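You operate a simulated robot arm through the tools that you are given. There is no shell and no other tool. Be economical: measure what you need, move in short steps, check, and stop when the job is done.

You are at the controls of a simulated robot arm. One attempt, no reset.

TASK
Take the pink cup and leave it on top of the clear mixed bottle.

It is judged by the outcome, as a careful person would: the job done as asked, and still so three seconds after it is handed in. It fails if anything else is knocked over, pushed out of place, dropped, spilled or broken.

THE ROBOT
A 7-joint arm with a two-finger parallel gripper, fixed in place. Base frame: the origin is at the foot of the arm, x ahead of it, y to its left, z up; the work surface is at about z = 0. Readings come in mm, rad, newtons and seconds.
With the tool pointing down near the work surface it reaches from about 220 to 580 mm from the base axis. Its first joint turns from -1.152 to 1.152 rad. Payload 2.5 kg.
The tool frame sits at the grasp point between the pads (the TCP): z along the fingers, y along the line on which they close. The tips reach 23 mm beyond it. The gripper opens to 94 mm. The fingers are 38 mm wide and 10 mm thick; the gripper's body (54 by 96 mm) begins 39 mm behind the TCP.
Orientation is told as [roll, pitch, yaw] about the base's x, y, z axes, in that order, counted from this pose: with the fingers straight down and closing along the base's y, the tool's x points along the base's -x, its y along +y and its z along -z.

THE INTERFACE
- The arm moves only by the tool send_rows. Its argument "moves" is a list of rows, each a list of 3 entries, a list of its own where there are three numbers: the shift along the base's x, y, z in units of 400 mm (1.0 is 400 mm), then the turn about the base's z in units of 180 degrees (1.0 is 180 degrees), then the finger opening in mm, from 0 to 94. In form: [[[x, y, z], twist, fingers], ...]. A call has 1 to 10 rows; each row is the pose to reach, as a shift and turn from the pose commanded when the call began. A call with a number of a shift or a turn outside -1 to 1 is refused whole. Each row takes 0.2 s and may step no farther than 50 mm and 0.15 rad from the row before; otherwise, or with a gripper value out of range, the whole call is refused. A pose out of reach is approached as far as the arm can. The call stops where the force on the tool passes 40 N (or 10 N more than at its start, if that is more) or the arm is blocked; 0.2 s more then pass. Each finger travels about 108 mm/s and halts on what it meets, pressing with about 23 N; the grip force reading is that of the motor and also rises with nothing between the fingers. The clock runs only during rows and for 0.2 s after the last one: add rows that repeat a pose to give the fingers time. It gives the time, the measured TCP pose, the force on the tool (base axes), the opening and the grip force at its end, in the units of the frame above (readings bear some noise), and new pictures: "pictures" is both (left out), scene, wrist or none.
- Cameras (640 x 400 px; columns grow to the right, rows downward): "scene" is fixed at [136, -419.8, 545.6]; the picture's right is [0.67, -0.75, 0.00], its down [-0.41, -0.36, -0.84] and it looks along [0.62, 0.56, -0.55] (base axes); focal length 284 px, centre (320, 200). "wrist" rides on the gripper at [86, 16, -75] in the tool frame; the picture's right is [-0.18, 0.98, 0.00], its down [-0.58, -0.11, -0.81] and it looks along [-0.79, -0.15, 0.59] (tool axes); focal length 243 px, centre (320, 200). There is no depth. A picture from a camera that has moved, and an enlarged one, comes with that camera's place and axes in the base frame and with its lens.
- zoom(camera, box): a new picture of the part [left, top, right, bottom] of that camera's present view, enlarged. No time passes.
- close_job(): hands the job in; it is judged then, once.

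Go step by step. Nothing tells you positions but the pictures and the camera data: compare them with the known pose of the tool, close in by small moves and look again before you grip or let go. The budget is 90 turns and 170 pictures, counting those below and the enlarged ones. Unless the task says otherwise, let go and move clear before handing in, and close with one line.

The tools are called after ">>>" by a JSON object that holds its "name" and its "arguments". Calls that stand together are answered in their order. send_rows: Moves the arm, as the interface text tells. Its arguments: {"type":"object","properties":{"moves":{"type":"array"},"pictures":{"type":"string","enum":["both","scene","wrist","none"]}},"required":["moves"]} The other tools are called the same way: zoom (camera, box) takes an enlarged picture of a part of a camera's view; close_job () hands the job in.

At the start:

```text
time_s: 0.0
position: [384.9, -11.4, 393.5]
tool_rot: [-0.001, -0.001, -0.001]
contact_force: [0.2, -0.6, 0.5]
opening: 94.0
finger_force: 0.0
```

scene: 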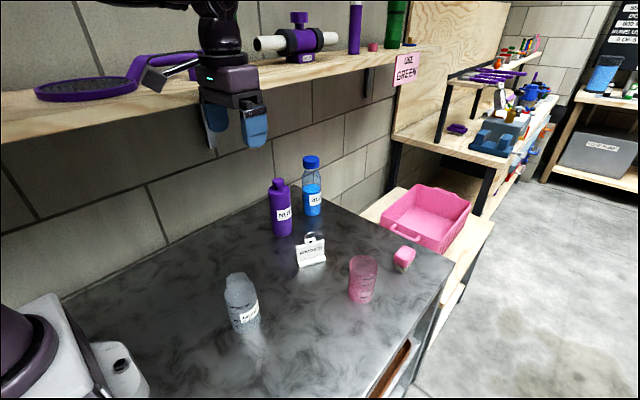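
wrist: 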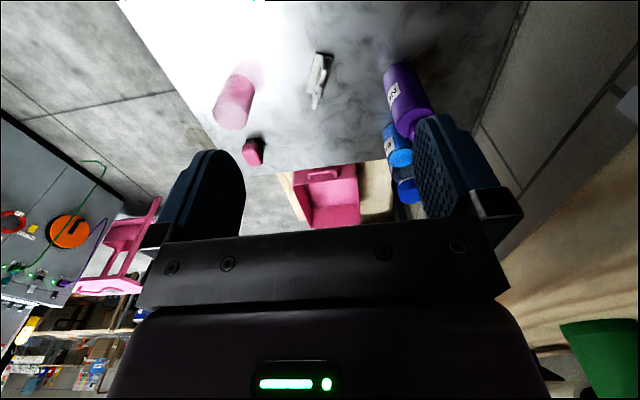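

I see a clear bottle, purple and blue bottles, a sign, a pink cup and a pink block on the table. I'll zoom in to read the labels and measure.

>>> {"name": "zoom", "arguments": {"camera": "scene", "box": [200, 220, 440, 370]}}

>>> {"name": "zoom", "arguments": {"camera": "scene", "box": [240, 140, 400, 240]}}

>>> {"name": "zoom", "arguments": {"camera": "scene", "box": [205, 260, 285, 340]}}

```text
2.67 times, centred on (320, 295) of scene
camera zoom: at [136.0, -419.8, 545.6], right [0.67, -0.75, 0.0], down [-0.41, -0.36, -0.84], along [0.62, 0.56, -0.55], focal length 758 px, centre (320, -53)
```

zoom: 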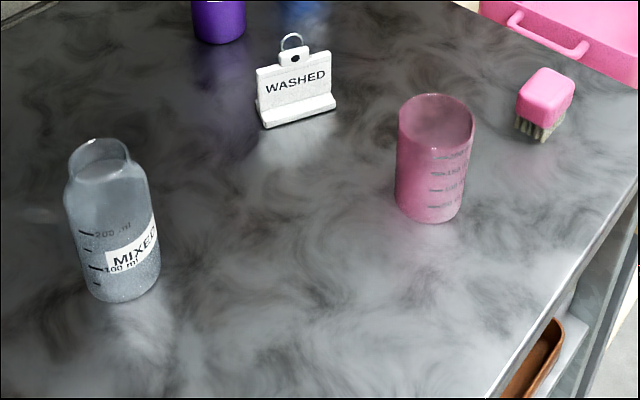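

```text
4.00 times, centred on (320, 190) of scene
camera zoom: at [136.0, -419.8, 545.6], right [0.67, -0.75, 0.0], down [-0.41, -0.36, -0.84], along [0.62, 0.56, -0.55], focal length 1137 px, centre (320, 240)
```

zoom: 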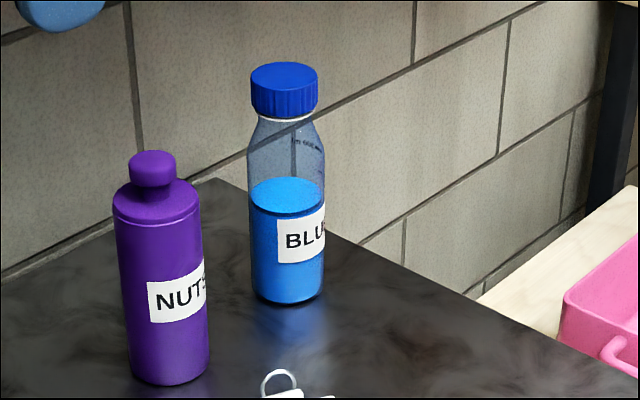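

```text
5.00 times, centred on (245, 300) of scene
camera zoom: at [136.0, -419.8, 545.6], right [0.67, -0.75, 0.0], down [-0.41, -0.36, -0.84], along [0.62, 0.56, -0.55], focal length 1422 px, centre (695, -300)
```

zoom: 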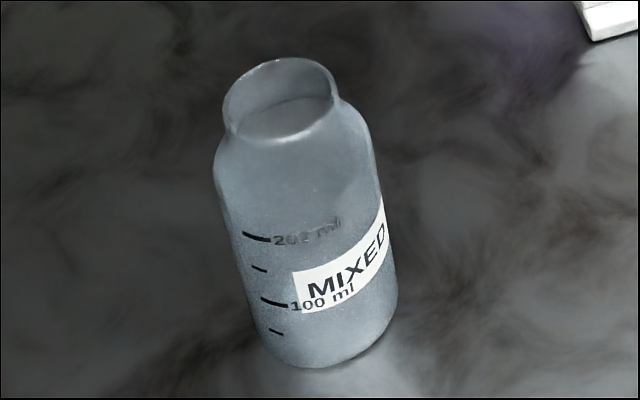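

The target is the open "MIXED" bottle: mouth at about (296, -69), z≈138, 42 mm across. The pink cup is at about (512, -204), roughly 100 mm tall and 57 mm wide. I'll move above the cup first.

>>> {"name": "send_rows", "arguments": {"moves": [[[0.04, -0.06, -0.06], 0, 94], [[0.08, -0.12, -0.12], 0, 94], [[0.12, -0.18, -0.18], 0, 94], [[0.16, -0.24, -0.24], 0, 94], [[0.2, -0.3, -0.3], 0, 94], [[0.24, -0.36, -0.35], 0, 94], [[0.28, -0.42, -0.4], 0, 94], [[0.319, -0.4825, -0.43], 0, 94], [[0.319, -0.4825, -0.43], 0, 94]]}}

```text
time_s: 2.0
position: [512.0, -204.8, 223.2]
tool_rot: [0.0, 0.001, 0.001]
contact_force: [0.4, 0.0, 0.3]
opening: 94.0
finger_force: 0.1
camera wrist: at [426.3, -187.6, 296.9], right [0.18, 0.98, 0.0], down [0.58, -0.11, 0.81], along [0.79, -0.15, -0.59], focal length 243 px, centre (320, 200)
```

scene: 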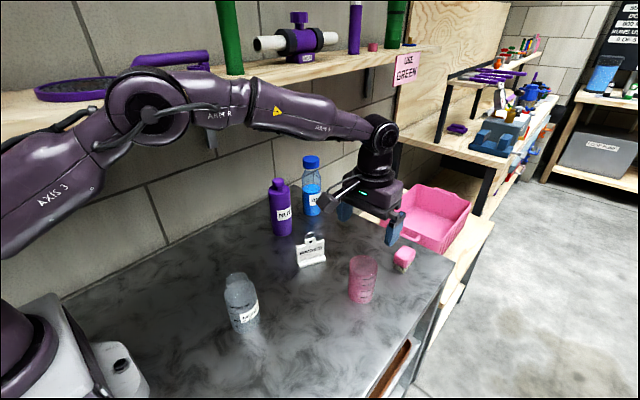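
wrist: 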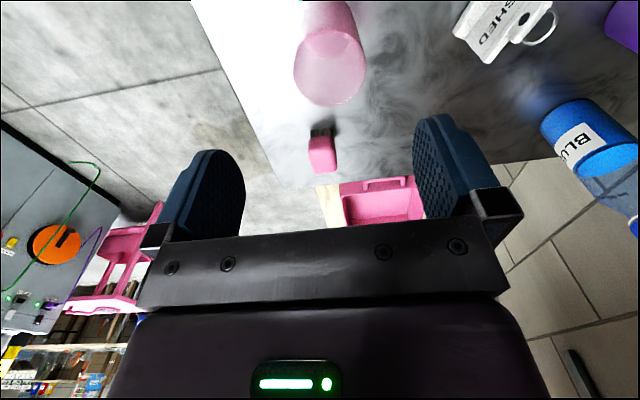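

The wrist view puts the rim at about (519, -197), close to my estimate. I'll shift slightly to (515, -201) and lower until the tips are just above the rim.

>>> {"name": "send_rows", "arguments": {"moves": [[[0.004, 0.005, -0.08], 0, 94], [[0.008, 0.01, -0.16], 0, 94], [[0.008, 0.01, -0.22], 0, 94], [[0.008, 0.01, -0.22], 0, 94]]}}

```text
time_s: 3.0
position: [514.4, -200.8, 133.4]
tool_rot: [0.0, 0.0, 0.0]
contact_force: [-0.2, -0.6, -0.2]
opening: 94.0
finger_force: 0.0
camera wrist: at [429.3, -182.7, 208.9], right [0.18, 0.98, 0.0], down [0.58, -0.11, 0.81], along [0.79, -0.15, -0.59], focal length 243 px, centre (320, 200)
```

scene: 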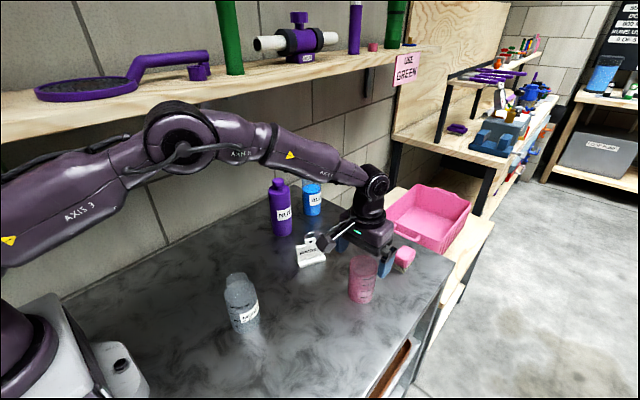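
wrist: 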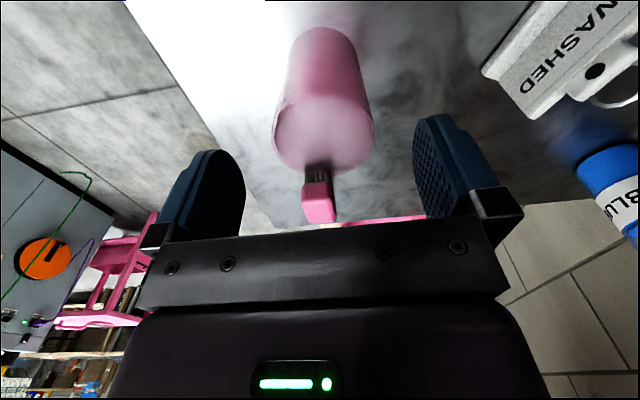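

The cup sits between the fingers at about (513, -198). I'll lower to z≈72, keeping the gripper body clear of the rim.

>>> {"name": "send_rows", "arguments": {"moves": [[[-0.003, 0.005, -0.06], 0, 94], [[-0.003, 0.005, -0.11], 0, 94], [[-0.003, 0.005, -0.153], 0, 94], [[-0.003, 0.005, -0.153], 0, 94]]}}

```text
time_s: 4.0
position: [516.4, -196.7, 71.4]
tool_rot: [0.001, 0.0, -0.001]
contact_force: [0.3, -0.6, 0.3]
opening: 93.8
finger_force: 0.1
camera wrist: at [429.1, -181.0, 147.1], right [0.18, 0.98, 0.0], down [0.58, -0.11, 0.81], along [0.79, -0.15, -0.59], focal length 243 px, centre (320, 200)
```

scene: 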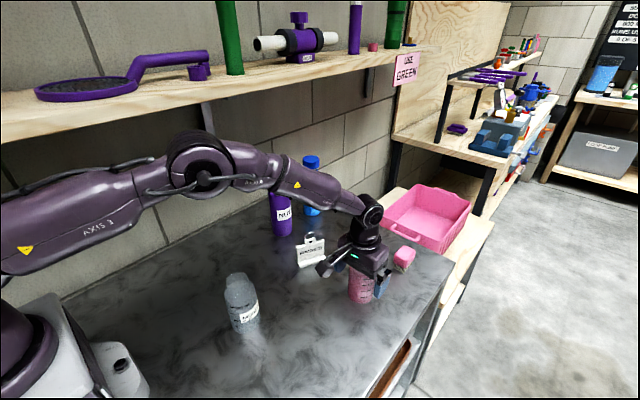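
wrist: 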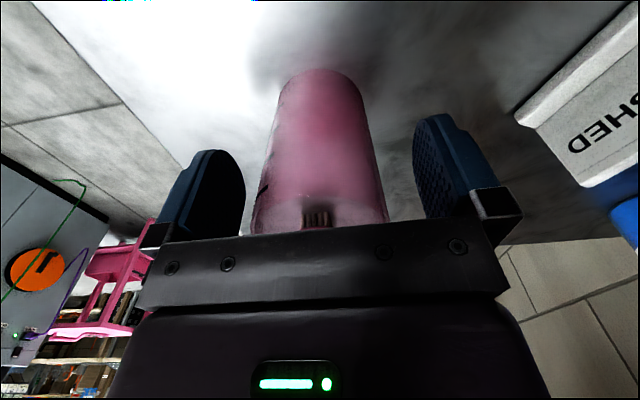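

The cup is nicely between the pads. I'll nudge +4 mm in x and close.

>>> {"name": "send_rows", "arguments": {"moves": [[[0.01, 0.005, 0], 0, 94], [[0.01, 0.005, 0], 0, 75], [[0.01, 0.005, 0], 0, 45], [[0.01, 0.005, 0], 0, 45], [[0.01, 0.005, 0], 0, 45]]}}

```text
time_s: 5.2
position: [518.5, -197.2, 73.7]
tool_rot: [0.0, -0.001, 0.001]
contact_force: [0.2, -0.4, 0.2]
opening: 59.9
finger_force: 22.7
camera wrist: at [433.0, -179.1, 147.3], right [0.18, 0.98, 0.0], down [0.58, -0.11, 0.81], along [0.79, -0.15, -0.59], focal length 243 px, centre (320, 200)
```

scene: 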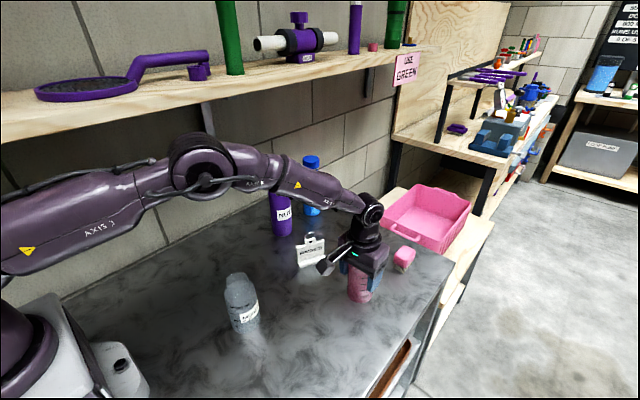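
wrist: 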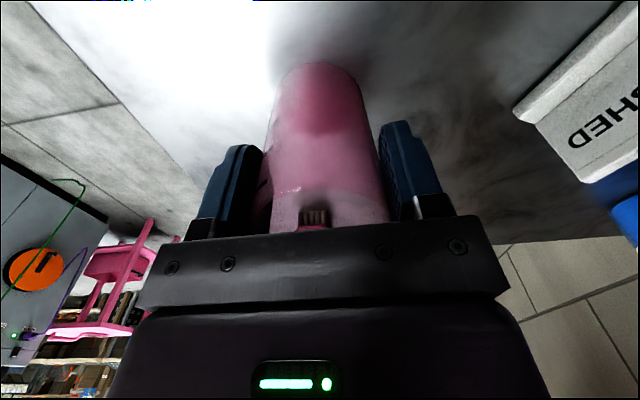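

Gripped at 60 mm opening. I'll lift straight up slowly, well above the bottle height.

>>> {"name": "send_rows", "arguments": {"moves": [[[0, 0, 0.04], 0, 45], [[0, 0, 0.1], 0, 45], [[0, 0, 0.17], 0, 45], [[0, 0, 0.24], 0, 45], [[0, 0, 0.31], 0, 45], [[0, 0, 0.38], 0, 45], [[0, 0, 0.45], 0, 45], [[0, 0, 0.5], 0, 45], [[0, 0, 0.5], 0, 45]]}}

```text
time_s: 7.2
position: [518.4, -195.6, 273.2]
tool_rot: [0.0, -0.001, 0.0]
contact_force: [0.1, 0.3, -0.8]
opening: 59.8
finger_force: 22.6
camera wrist: at [432.6, -178.9, 348.1], right [0.18, 0.98, 0.0], down [0.58, -0.11, 0.81], along [0.79, -0.15, -0.59], focal length 243 px, centre (320, 200)
```

scene: 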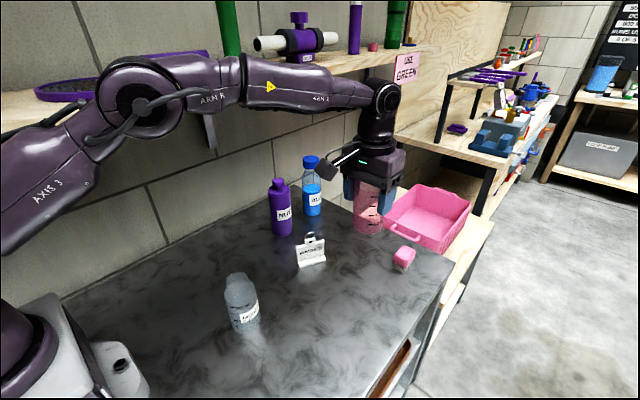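
wrist: 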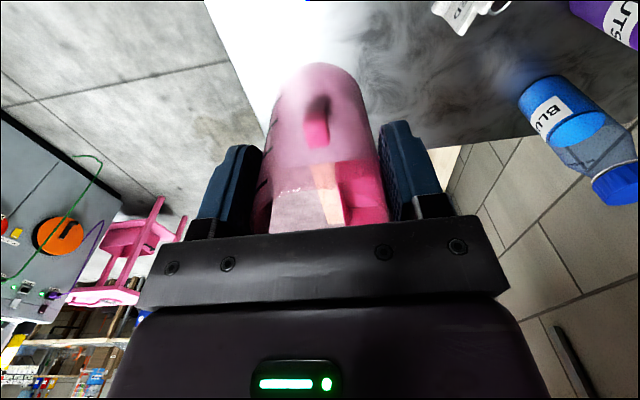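

The cup is held firmly. I'll zoom in to measure the cup's base relative to the tool.

>>> {"name": "zoom", "arguments": {"camera": "scene", "box": [320, 160, 424, 250]}}

```text
4.44 times, centred on (372, 205) of scene
camera zoom: at [136.0, -419.8, 545.6], right [0.67, -0.75, 0.0], down [-0.41, -0.36, -0.84], along [0.62, 0.56, -0.55], focal length 1264 px, centre (89, 178)
```

zoom: 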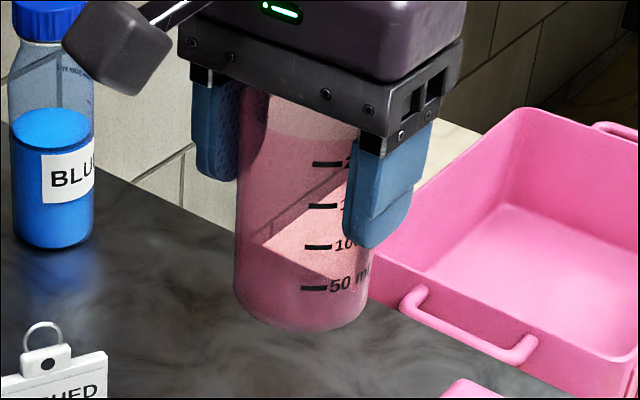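

The cup base is about 70 mm under the TCP and roughly 4 mm ahead in x. I'll carry it over the bottle at height, leaving about 60 mm of clearance.

>>> {"name": "send_rows", "arguments": {"moves": [[[-0.04, 0.023, 0], 0, 45], [[-0.11, 0.063, 0], 0, 45], [[-0.18, 0.103, 0], 0, 45], [[-0.25, 0.143, 0], 0, 45], [[-0.32, 0.183, 0], 0, 45], [[-0.39, 0.223, 0], 0, 45], [[-0.46, 0.263, 0], 0, 45], [[-0.52, 0.297, 0], 0, 45], [[-0.5625, 0.32, 0], 0, 45], [[-0.5625, 0.32, 0], 0, 45]]}}

>>> {"name": "zoom", "arguments": {"camera": "scene", "box": [190, 190, 318, 350]}}

```text
time_s: 9.4
position: [291.7, -67.9, 273.4]
tool_rot: [0.0, 0.0, 0.002]
contact_force: [0.7, 0.6, 0.3]
opening: 59.9
finger_force: 23.1
camera wrist: at [206.9, -50.5, 347.6], right [0.18, 0.98, 0.0], down [0.58, -0.11, 0.81], along [0.79, -0.15, -0.59], focal length 243 px, centre (320, 200)
```

scene: 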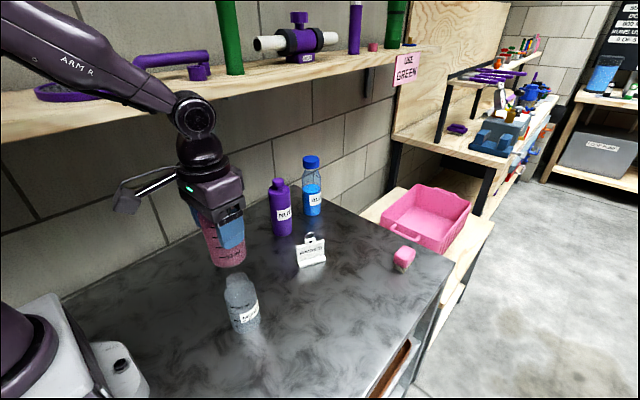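
wrist: 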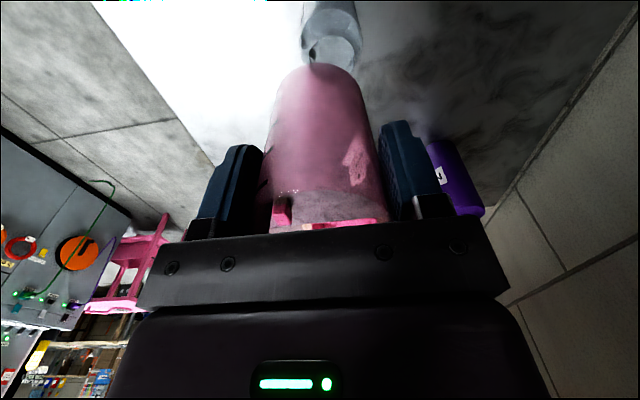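

```text
2.50 times, centred on (254, 270) of scene
camera zoom: at [136.0, -419.8, 545.6], right [0.67, -0.75, 0.0], down [-0.41, -0.36, -0.84], along [0.62, 0.56, -0.55], focal length 711 px, centre (485, 25)
```

zoom: 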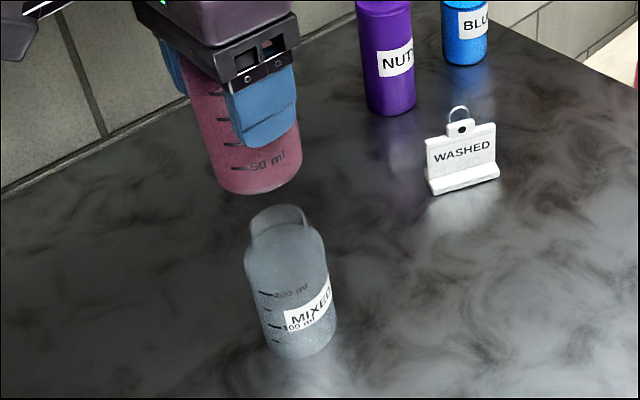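

I'm above the bottle with the cup clear. I'll check lateral alignment in the wrist view.

>>> {"name": "zoom", "arguments": {"camera": "wrist", "box": [240, 0, 400, 100]}}

>>> {"name": "zoom", "arguments": {"camera": "scene", "box": [200, 200, 280, 280]}}

>>> {"name": "zoom", "arguments": {"camera": "scene", "box": [205, 260, 285, 340]}}

```text
4.00 times, centred on (320, 50) of wrist
camera zoom: at [206.9, -50.5, 347.6], right [0.18, 0.98, 0.0], down [0.58, -0.11, 0.81], along [0.79, -0.15, -0.59], focal length 970 px, centre (320, 800)
```

zoom: 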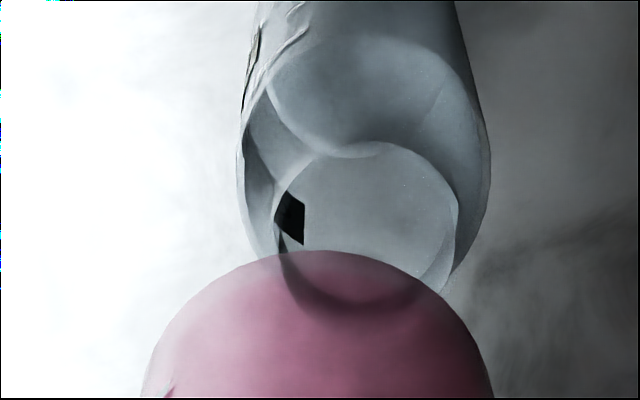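

```text
5.00 times, centred on (240, 240) of scene
camera zoom: at [136.0, -419.8, 545.6], right [0.67, -0.75, 0.0], down [-0.41, -0.36, -0.84], along [0.62, 0.56, -0.55], focal length 1422 px, centre (720, 0)
```

zoom: 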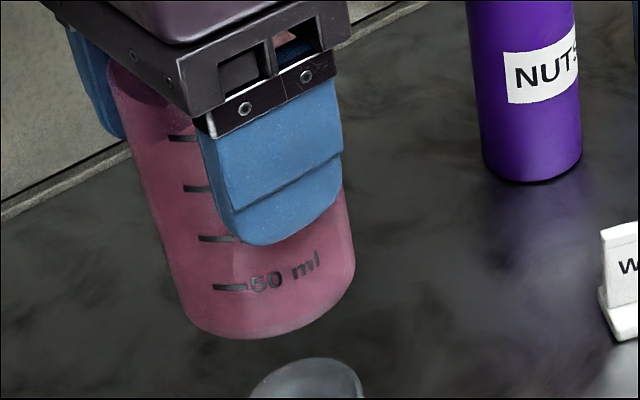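

```text
5.00 times, centred on (245, 300) of scene
camera zoom: at [136.0, -419.8, 545.6], right [0.67, -0.75, 0.0], down [-0.41, -0.36, -0.84], along [0.62, 0.56, -0.55], focal length 1422 px, centre (695, -300)
```

zoom: 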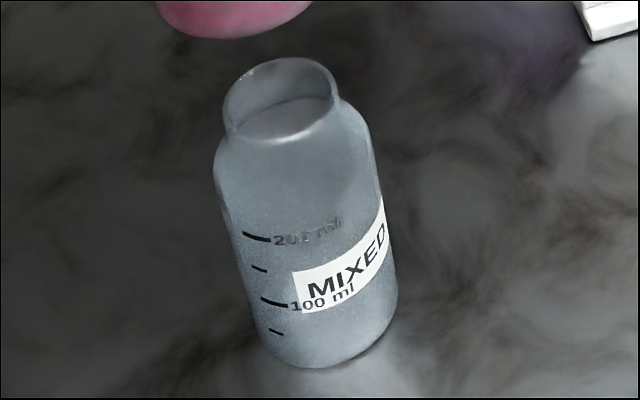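

Combining both views, the mouth is at about (300, -59) with z≈126, and the cup base centre is at about (296, -68). I'll shift by (+4, +9) mm, descend partway and look again.

>>> {"name": "send_rows", "arguments": {"moves": [[[0.005, 0.012, 0], 0, 45], [[0.009, 0.023, 0], 0, 45], [[0.009, 0.023, -0.05], 0, 45], [[0.009, 0.023, -0.09], 0, 45], [[0.009, 0.023, -0.12], 0, 45], [[0.009, 0.023, -0.12], 0, 45]]}}

>>> {"name": "zoom", "arguments": {"camera": "scene", "box": [200, 240, 280, 320]}}

>>> {"name": "zoom", "arguments": {"camera": "wrist", "box": [240, 0, 400, 100]}}

```text
time_s: 10.8
position: [295.9, -59.9, 224.8]
tool_rot: [0.0, 0.002, 0.0]
contact_force: [0.6, 0.1, -0.9]
opening: 59.8
finger_force: 22.7
camera wrist: at [210.9, -42.1, 299.5], right [0.18, 0.98, 0.0], down [0.58, -0.11, 0.81], along [0.79, -0.15, -0.59], focal length 243 px, centre (320, 200)
```

scene: 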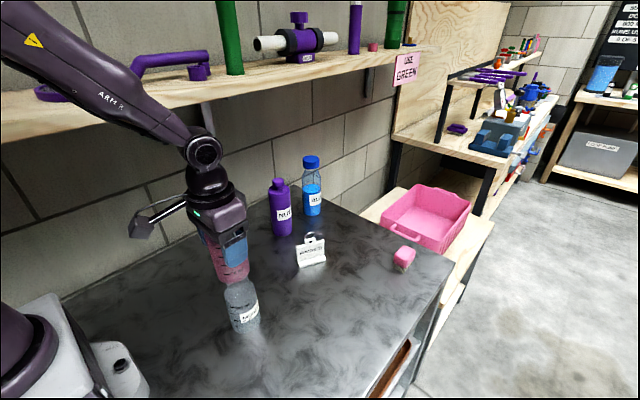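
wrist: 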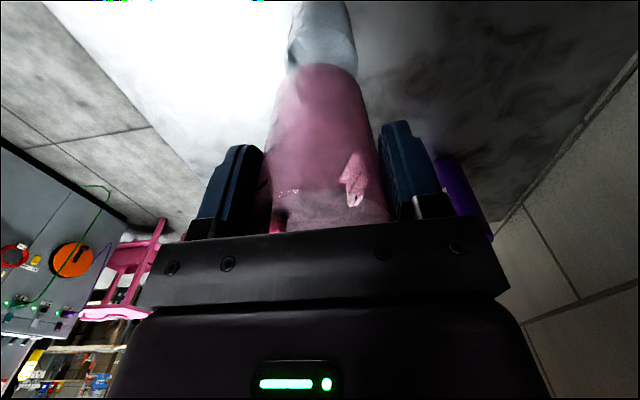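

```text
5.00 times, centred on (240, 280) of scene
camera zoom: at [136.0, -419.8, 545.6], right [0.67, -0.75, 0.0], down [-0.41, -0.36, -0.84], along [0.62, 0.56, -0.55], focal length 1422 px, centre (720, -200)
```

zoom: 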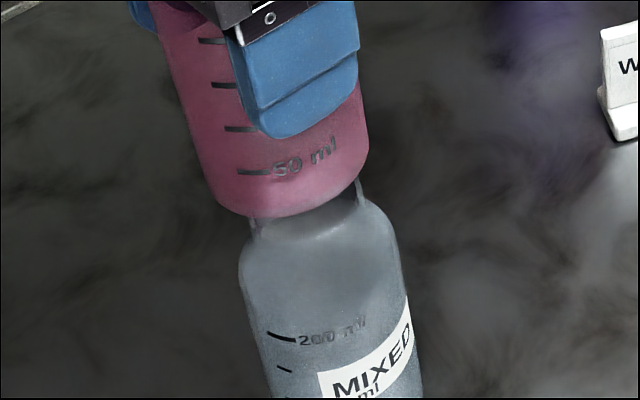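

```text
4.00 times, centred on (320, 50) of wrist
camera zoom: at [210.9, -42.1, 299.5], right [0.18, 0.98, 0.0], down [0.58, -0.11, 0.81], along [0.79, -0.15, -0.59], focal length 970 px, centre (320, 800)
```

zoom: 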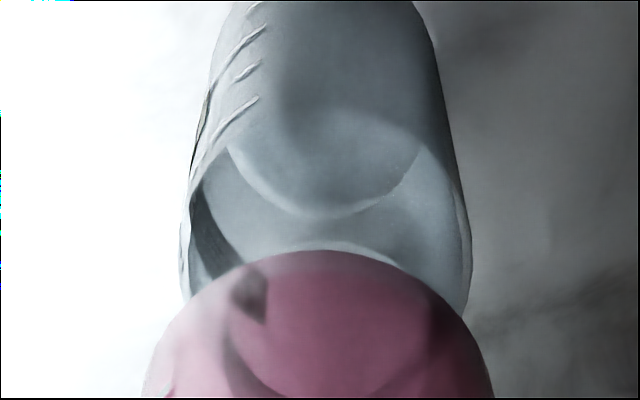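

The cup is aligned over the mouth to within about 2 to 3 mm. I'll nudge y slightly and lower in small steps.

>>> {"name": "send_rows", "arguments": {"moves": [[[0, 0.004, -0.015], 0, 45], [[0, 0.004, -0.03], 0, 45], [[0, 0.004, -0.04], 0, 45], [[0, 0.004, -0.045], 0, 45], [[0, 0.004, -0.045], 0, 45]], "pictures": "none"}}

>>> {"name": "zoom", "arguments": {"camera": "scene", "box": [200, 240, 280, 320]}}

>>> {"name": "zoom", "arguments": {"camera": "wrist", "box": [240, 0, 400, 100]}}

```text
time_s: 12.0
position: [296.6, -57.6, 206.6]
tool_rot: [-0.002, 0.0, 0.0]
contact_force: [-0.8, -0.1, -0.6]
opening: 60.1
finger_force: 23.5
```

```text
5.00 times, centred on (240, 280) of scene
camera zoom: at [136.0, -419.8, 545.6], right [0.67, -0.75, 0.0], down [-0.41, -0.36, -0.84], along [0.62, 0.56, -0.55], focal length 1422 px, centre (720, -200)
```

zoom: 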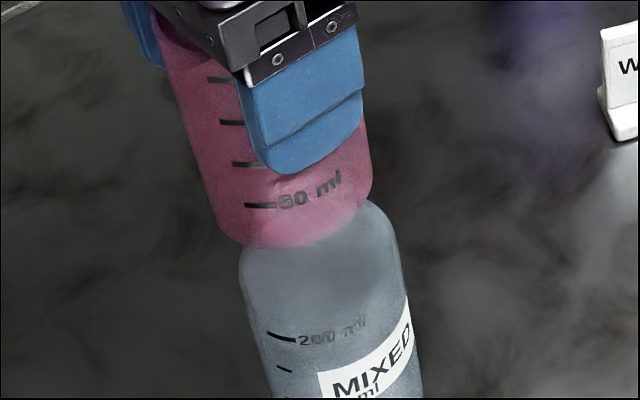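

```text
4.00 times, centred on (320, 50) of wrist
camera zoom: at [211.2, -40.2, 281.4], right [0.18, 0.98, 0.0], down [0.58, -0.11, 0.81], along [0.79, -0.15, -0.59], focal length 970 px, centre (320, 800)
```

zoom: 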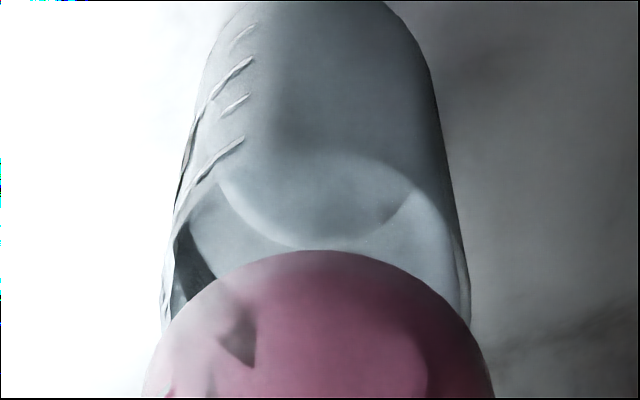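

No contact yet and the lateral alignment looks good. I'll continue in about 1.5 mm steps, watching the force.

>>> {"name": "send_rows", "arguments": {"moves": [[[0, 0, -0.004], 0, 45], [[0, 0, -0.008], 0, 45], [[0, 0, -0.012], 0, 45], [[0, 0, -0.015], 0, 45]], "pictures": "none"}}

```text
time_s: 13.0
position: [297.1, -57.2, 202.0]
tool_rot: [-0.001, 0.0, -0.001]
contact_force: [0.1, 0.3, 0.5]
opening: 59.8
finger_force: 23.1
```

>>> {"name": "send_rows", "arguments": {"moves": [[[0, 0, -0.003], 0, 45], [[0, 0, -0.006], 0, 45], [[0, 0, -0.008], 0, 45]], "pictures": "none"}}

>>> {"name": "zoom", "arguments": {"camera": "scene", "box": [200, 240, 280, 320]}}

>>> {"name": "zoom", "arguments": {"camera": "wrist", "box": [240, 0, 400, 100]}}

```text
time_s: 13.8
position: [297.9, -57.7, 198.6]
tool_rot: [0.001, -0.002, -0.002]
contact_force: [-0.2, -0.5, 18.7]
opening: 60.0
finger_force: 23.0
```

```text
5.00 times, centred on (240, 280) of scene
camera zoom: at [136.0, -419.8, 545.6], right [0.67, -0.75, 0.0], down [-0.41, -0.36, -0.84], along [0.62, 0.56, -0.55], focal length 1422 px, centre (720, -200)
```

zoom: 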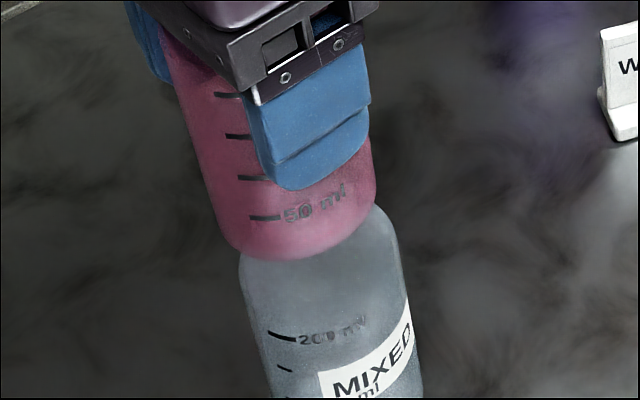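

```text
4.00 times, centred on (320, 50) of wrist
camera zoom: at [211.9, -40.5, 272.8], right [0.18, 0.98, 0.0], down [0.58, -0.11, 0.81], along [0.79, -0.15, -0.59], focal length 970 px, centre (320, 800)
```

zoom: 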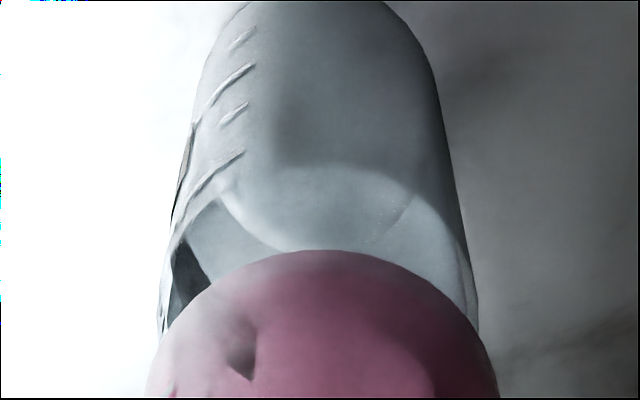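

Contact is at TCP z≈199 with 19 N, matching the mouth height, and the centres agree within about 3 mm. I'll ease the load by 1 mm and open gradually.

>>> {"name": "send_rows", "arguments": {"moves": [[[0, 0, 0.002], 0, 45], [[0, 0, 0.002], 0, 58], [[0, 0, 0.002], 0, 62], [[0, 0, 0.002], 0, 66], [[0, 0, 0.002], 0, 74], [[0, 0, 0.002], 0, 84], [[0, 0, 0.002], 0, 94], [[0, 0, 0.002], 0, 94]]}}

>>> {"name": "zoom", "arguments": {"camera": "scene", "box": [180, 200, 300, 340]}}

```text
time_s: 15.6
position: [297.3, -57.8, 198.5]
tool_rot: [0.0, 0.0, 0.001]
contact_force: [-0.1, -0.8, 0.1]
opening: 94.0
finger_force: 0.0
camera wrist: at [211.2, -40.3, 273.2], right [0.18, 0.98, 0.0], down [0.58, -0.11, 0.81], along [0.79, -0.15, -0.59], focal length 243 px, centre (320, 200)
```

scene: 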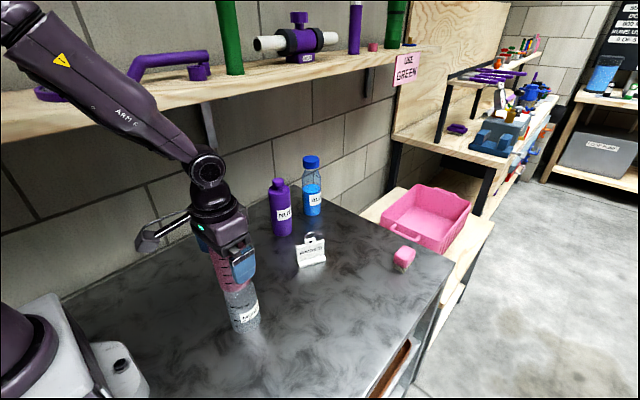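
wrist: 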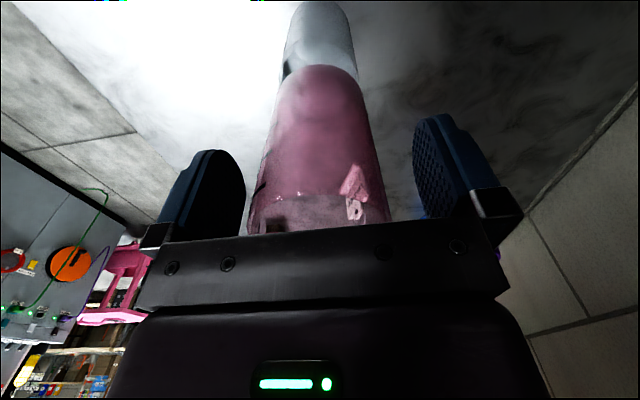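

```text
2.86 times, centred on (240, 270) of scene
camera zoom: at [136.0, -419.8, 545.6], right [0.67, -0.75, 0.0], down [-0.41, -0.36, -0.84], along [0.62, 0.56, -0.55], focal length 812 px, centre (549, 0)
```

zoom: 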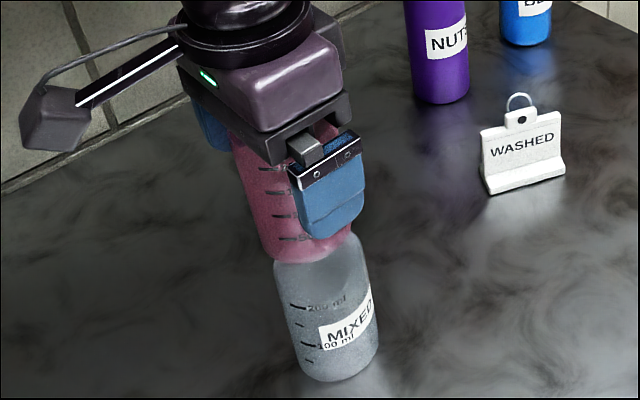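

The cup stands on the bottle with the fingers fully open and clear on both sides. I'll rise straight up.

>>> {"name": "send_rows", "arguments": {"moves": [[[0, 0, 0.03], 0, 94], [[0, 0, 0.07], 0, 94], [[0, 0, 0.13], 0, 94], [[0, 0, 0.2], 0, 94], [[0, 0, 0.28], 0, 94], [[0, 0, 0.36], 0, 94], [[0, 0, 0.36], 0, 94]]}}

>>> {"name": "zoom", "arguments": {"camera": "scene", "box": [180, 200, 300, 340]}}

```text
time_s: 17.2
position: [297.1, -56.7, 344.1]
tool_rot: [0.0, 0.001, -0.002]
contact_force: [1.0, 0.0, 0.4]
opening: 94.2
finger_force: 0.1
camera wrist: at [211.3, -40.5, 418.2], right [0.18, 0.98, 0.0], down [0.58, -0.11, 0.81], along [0.79, -0.15, -0.59], focal length 243 px, centre (320, 200)
```

scene: 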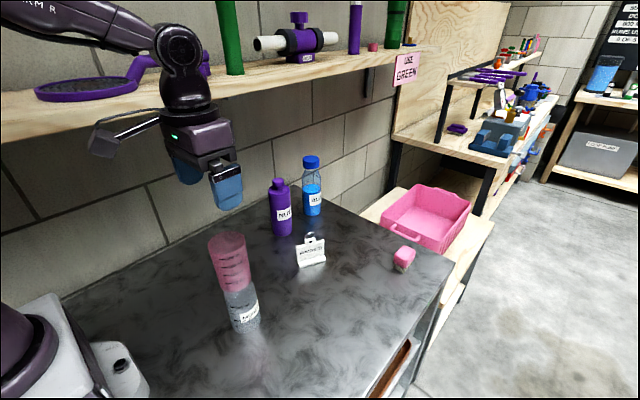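
wrist: 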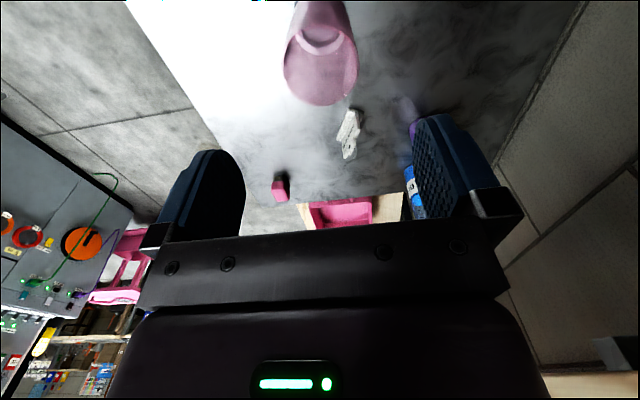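

```text
2.86 times, centred on (240, 270) of scene
camera zoom: at [136.0, -419.8, 545.6], right [0.67, -0.75, 0.0], down [-0.41, -0.36, -0.84], along [0.62, 0.56, -0.55], focal length 812 px, centre (549, 0)
```

zoom: 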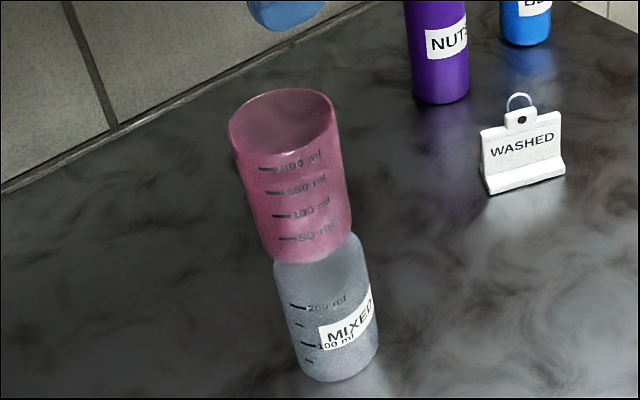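

The cup stands upright and steady on the MIXED bottle, the gripper is clear, and nothing else has moved, so I'm handing in.

>>> {"name": "close_job", "arguments": {}}

```text
The job is handed in.
```

The pink cup is standing upright on top of the clear "MIXED" bottle, the gripper is clear of it, and nothing else on the table was moved.
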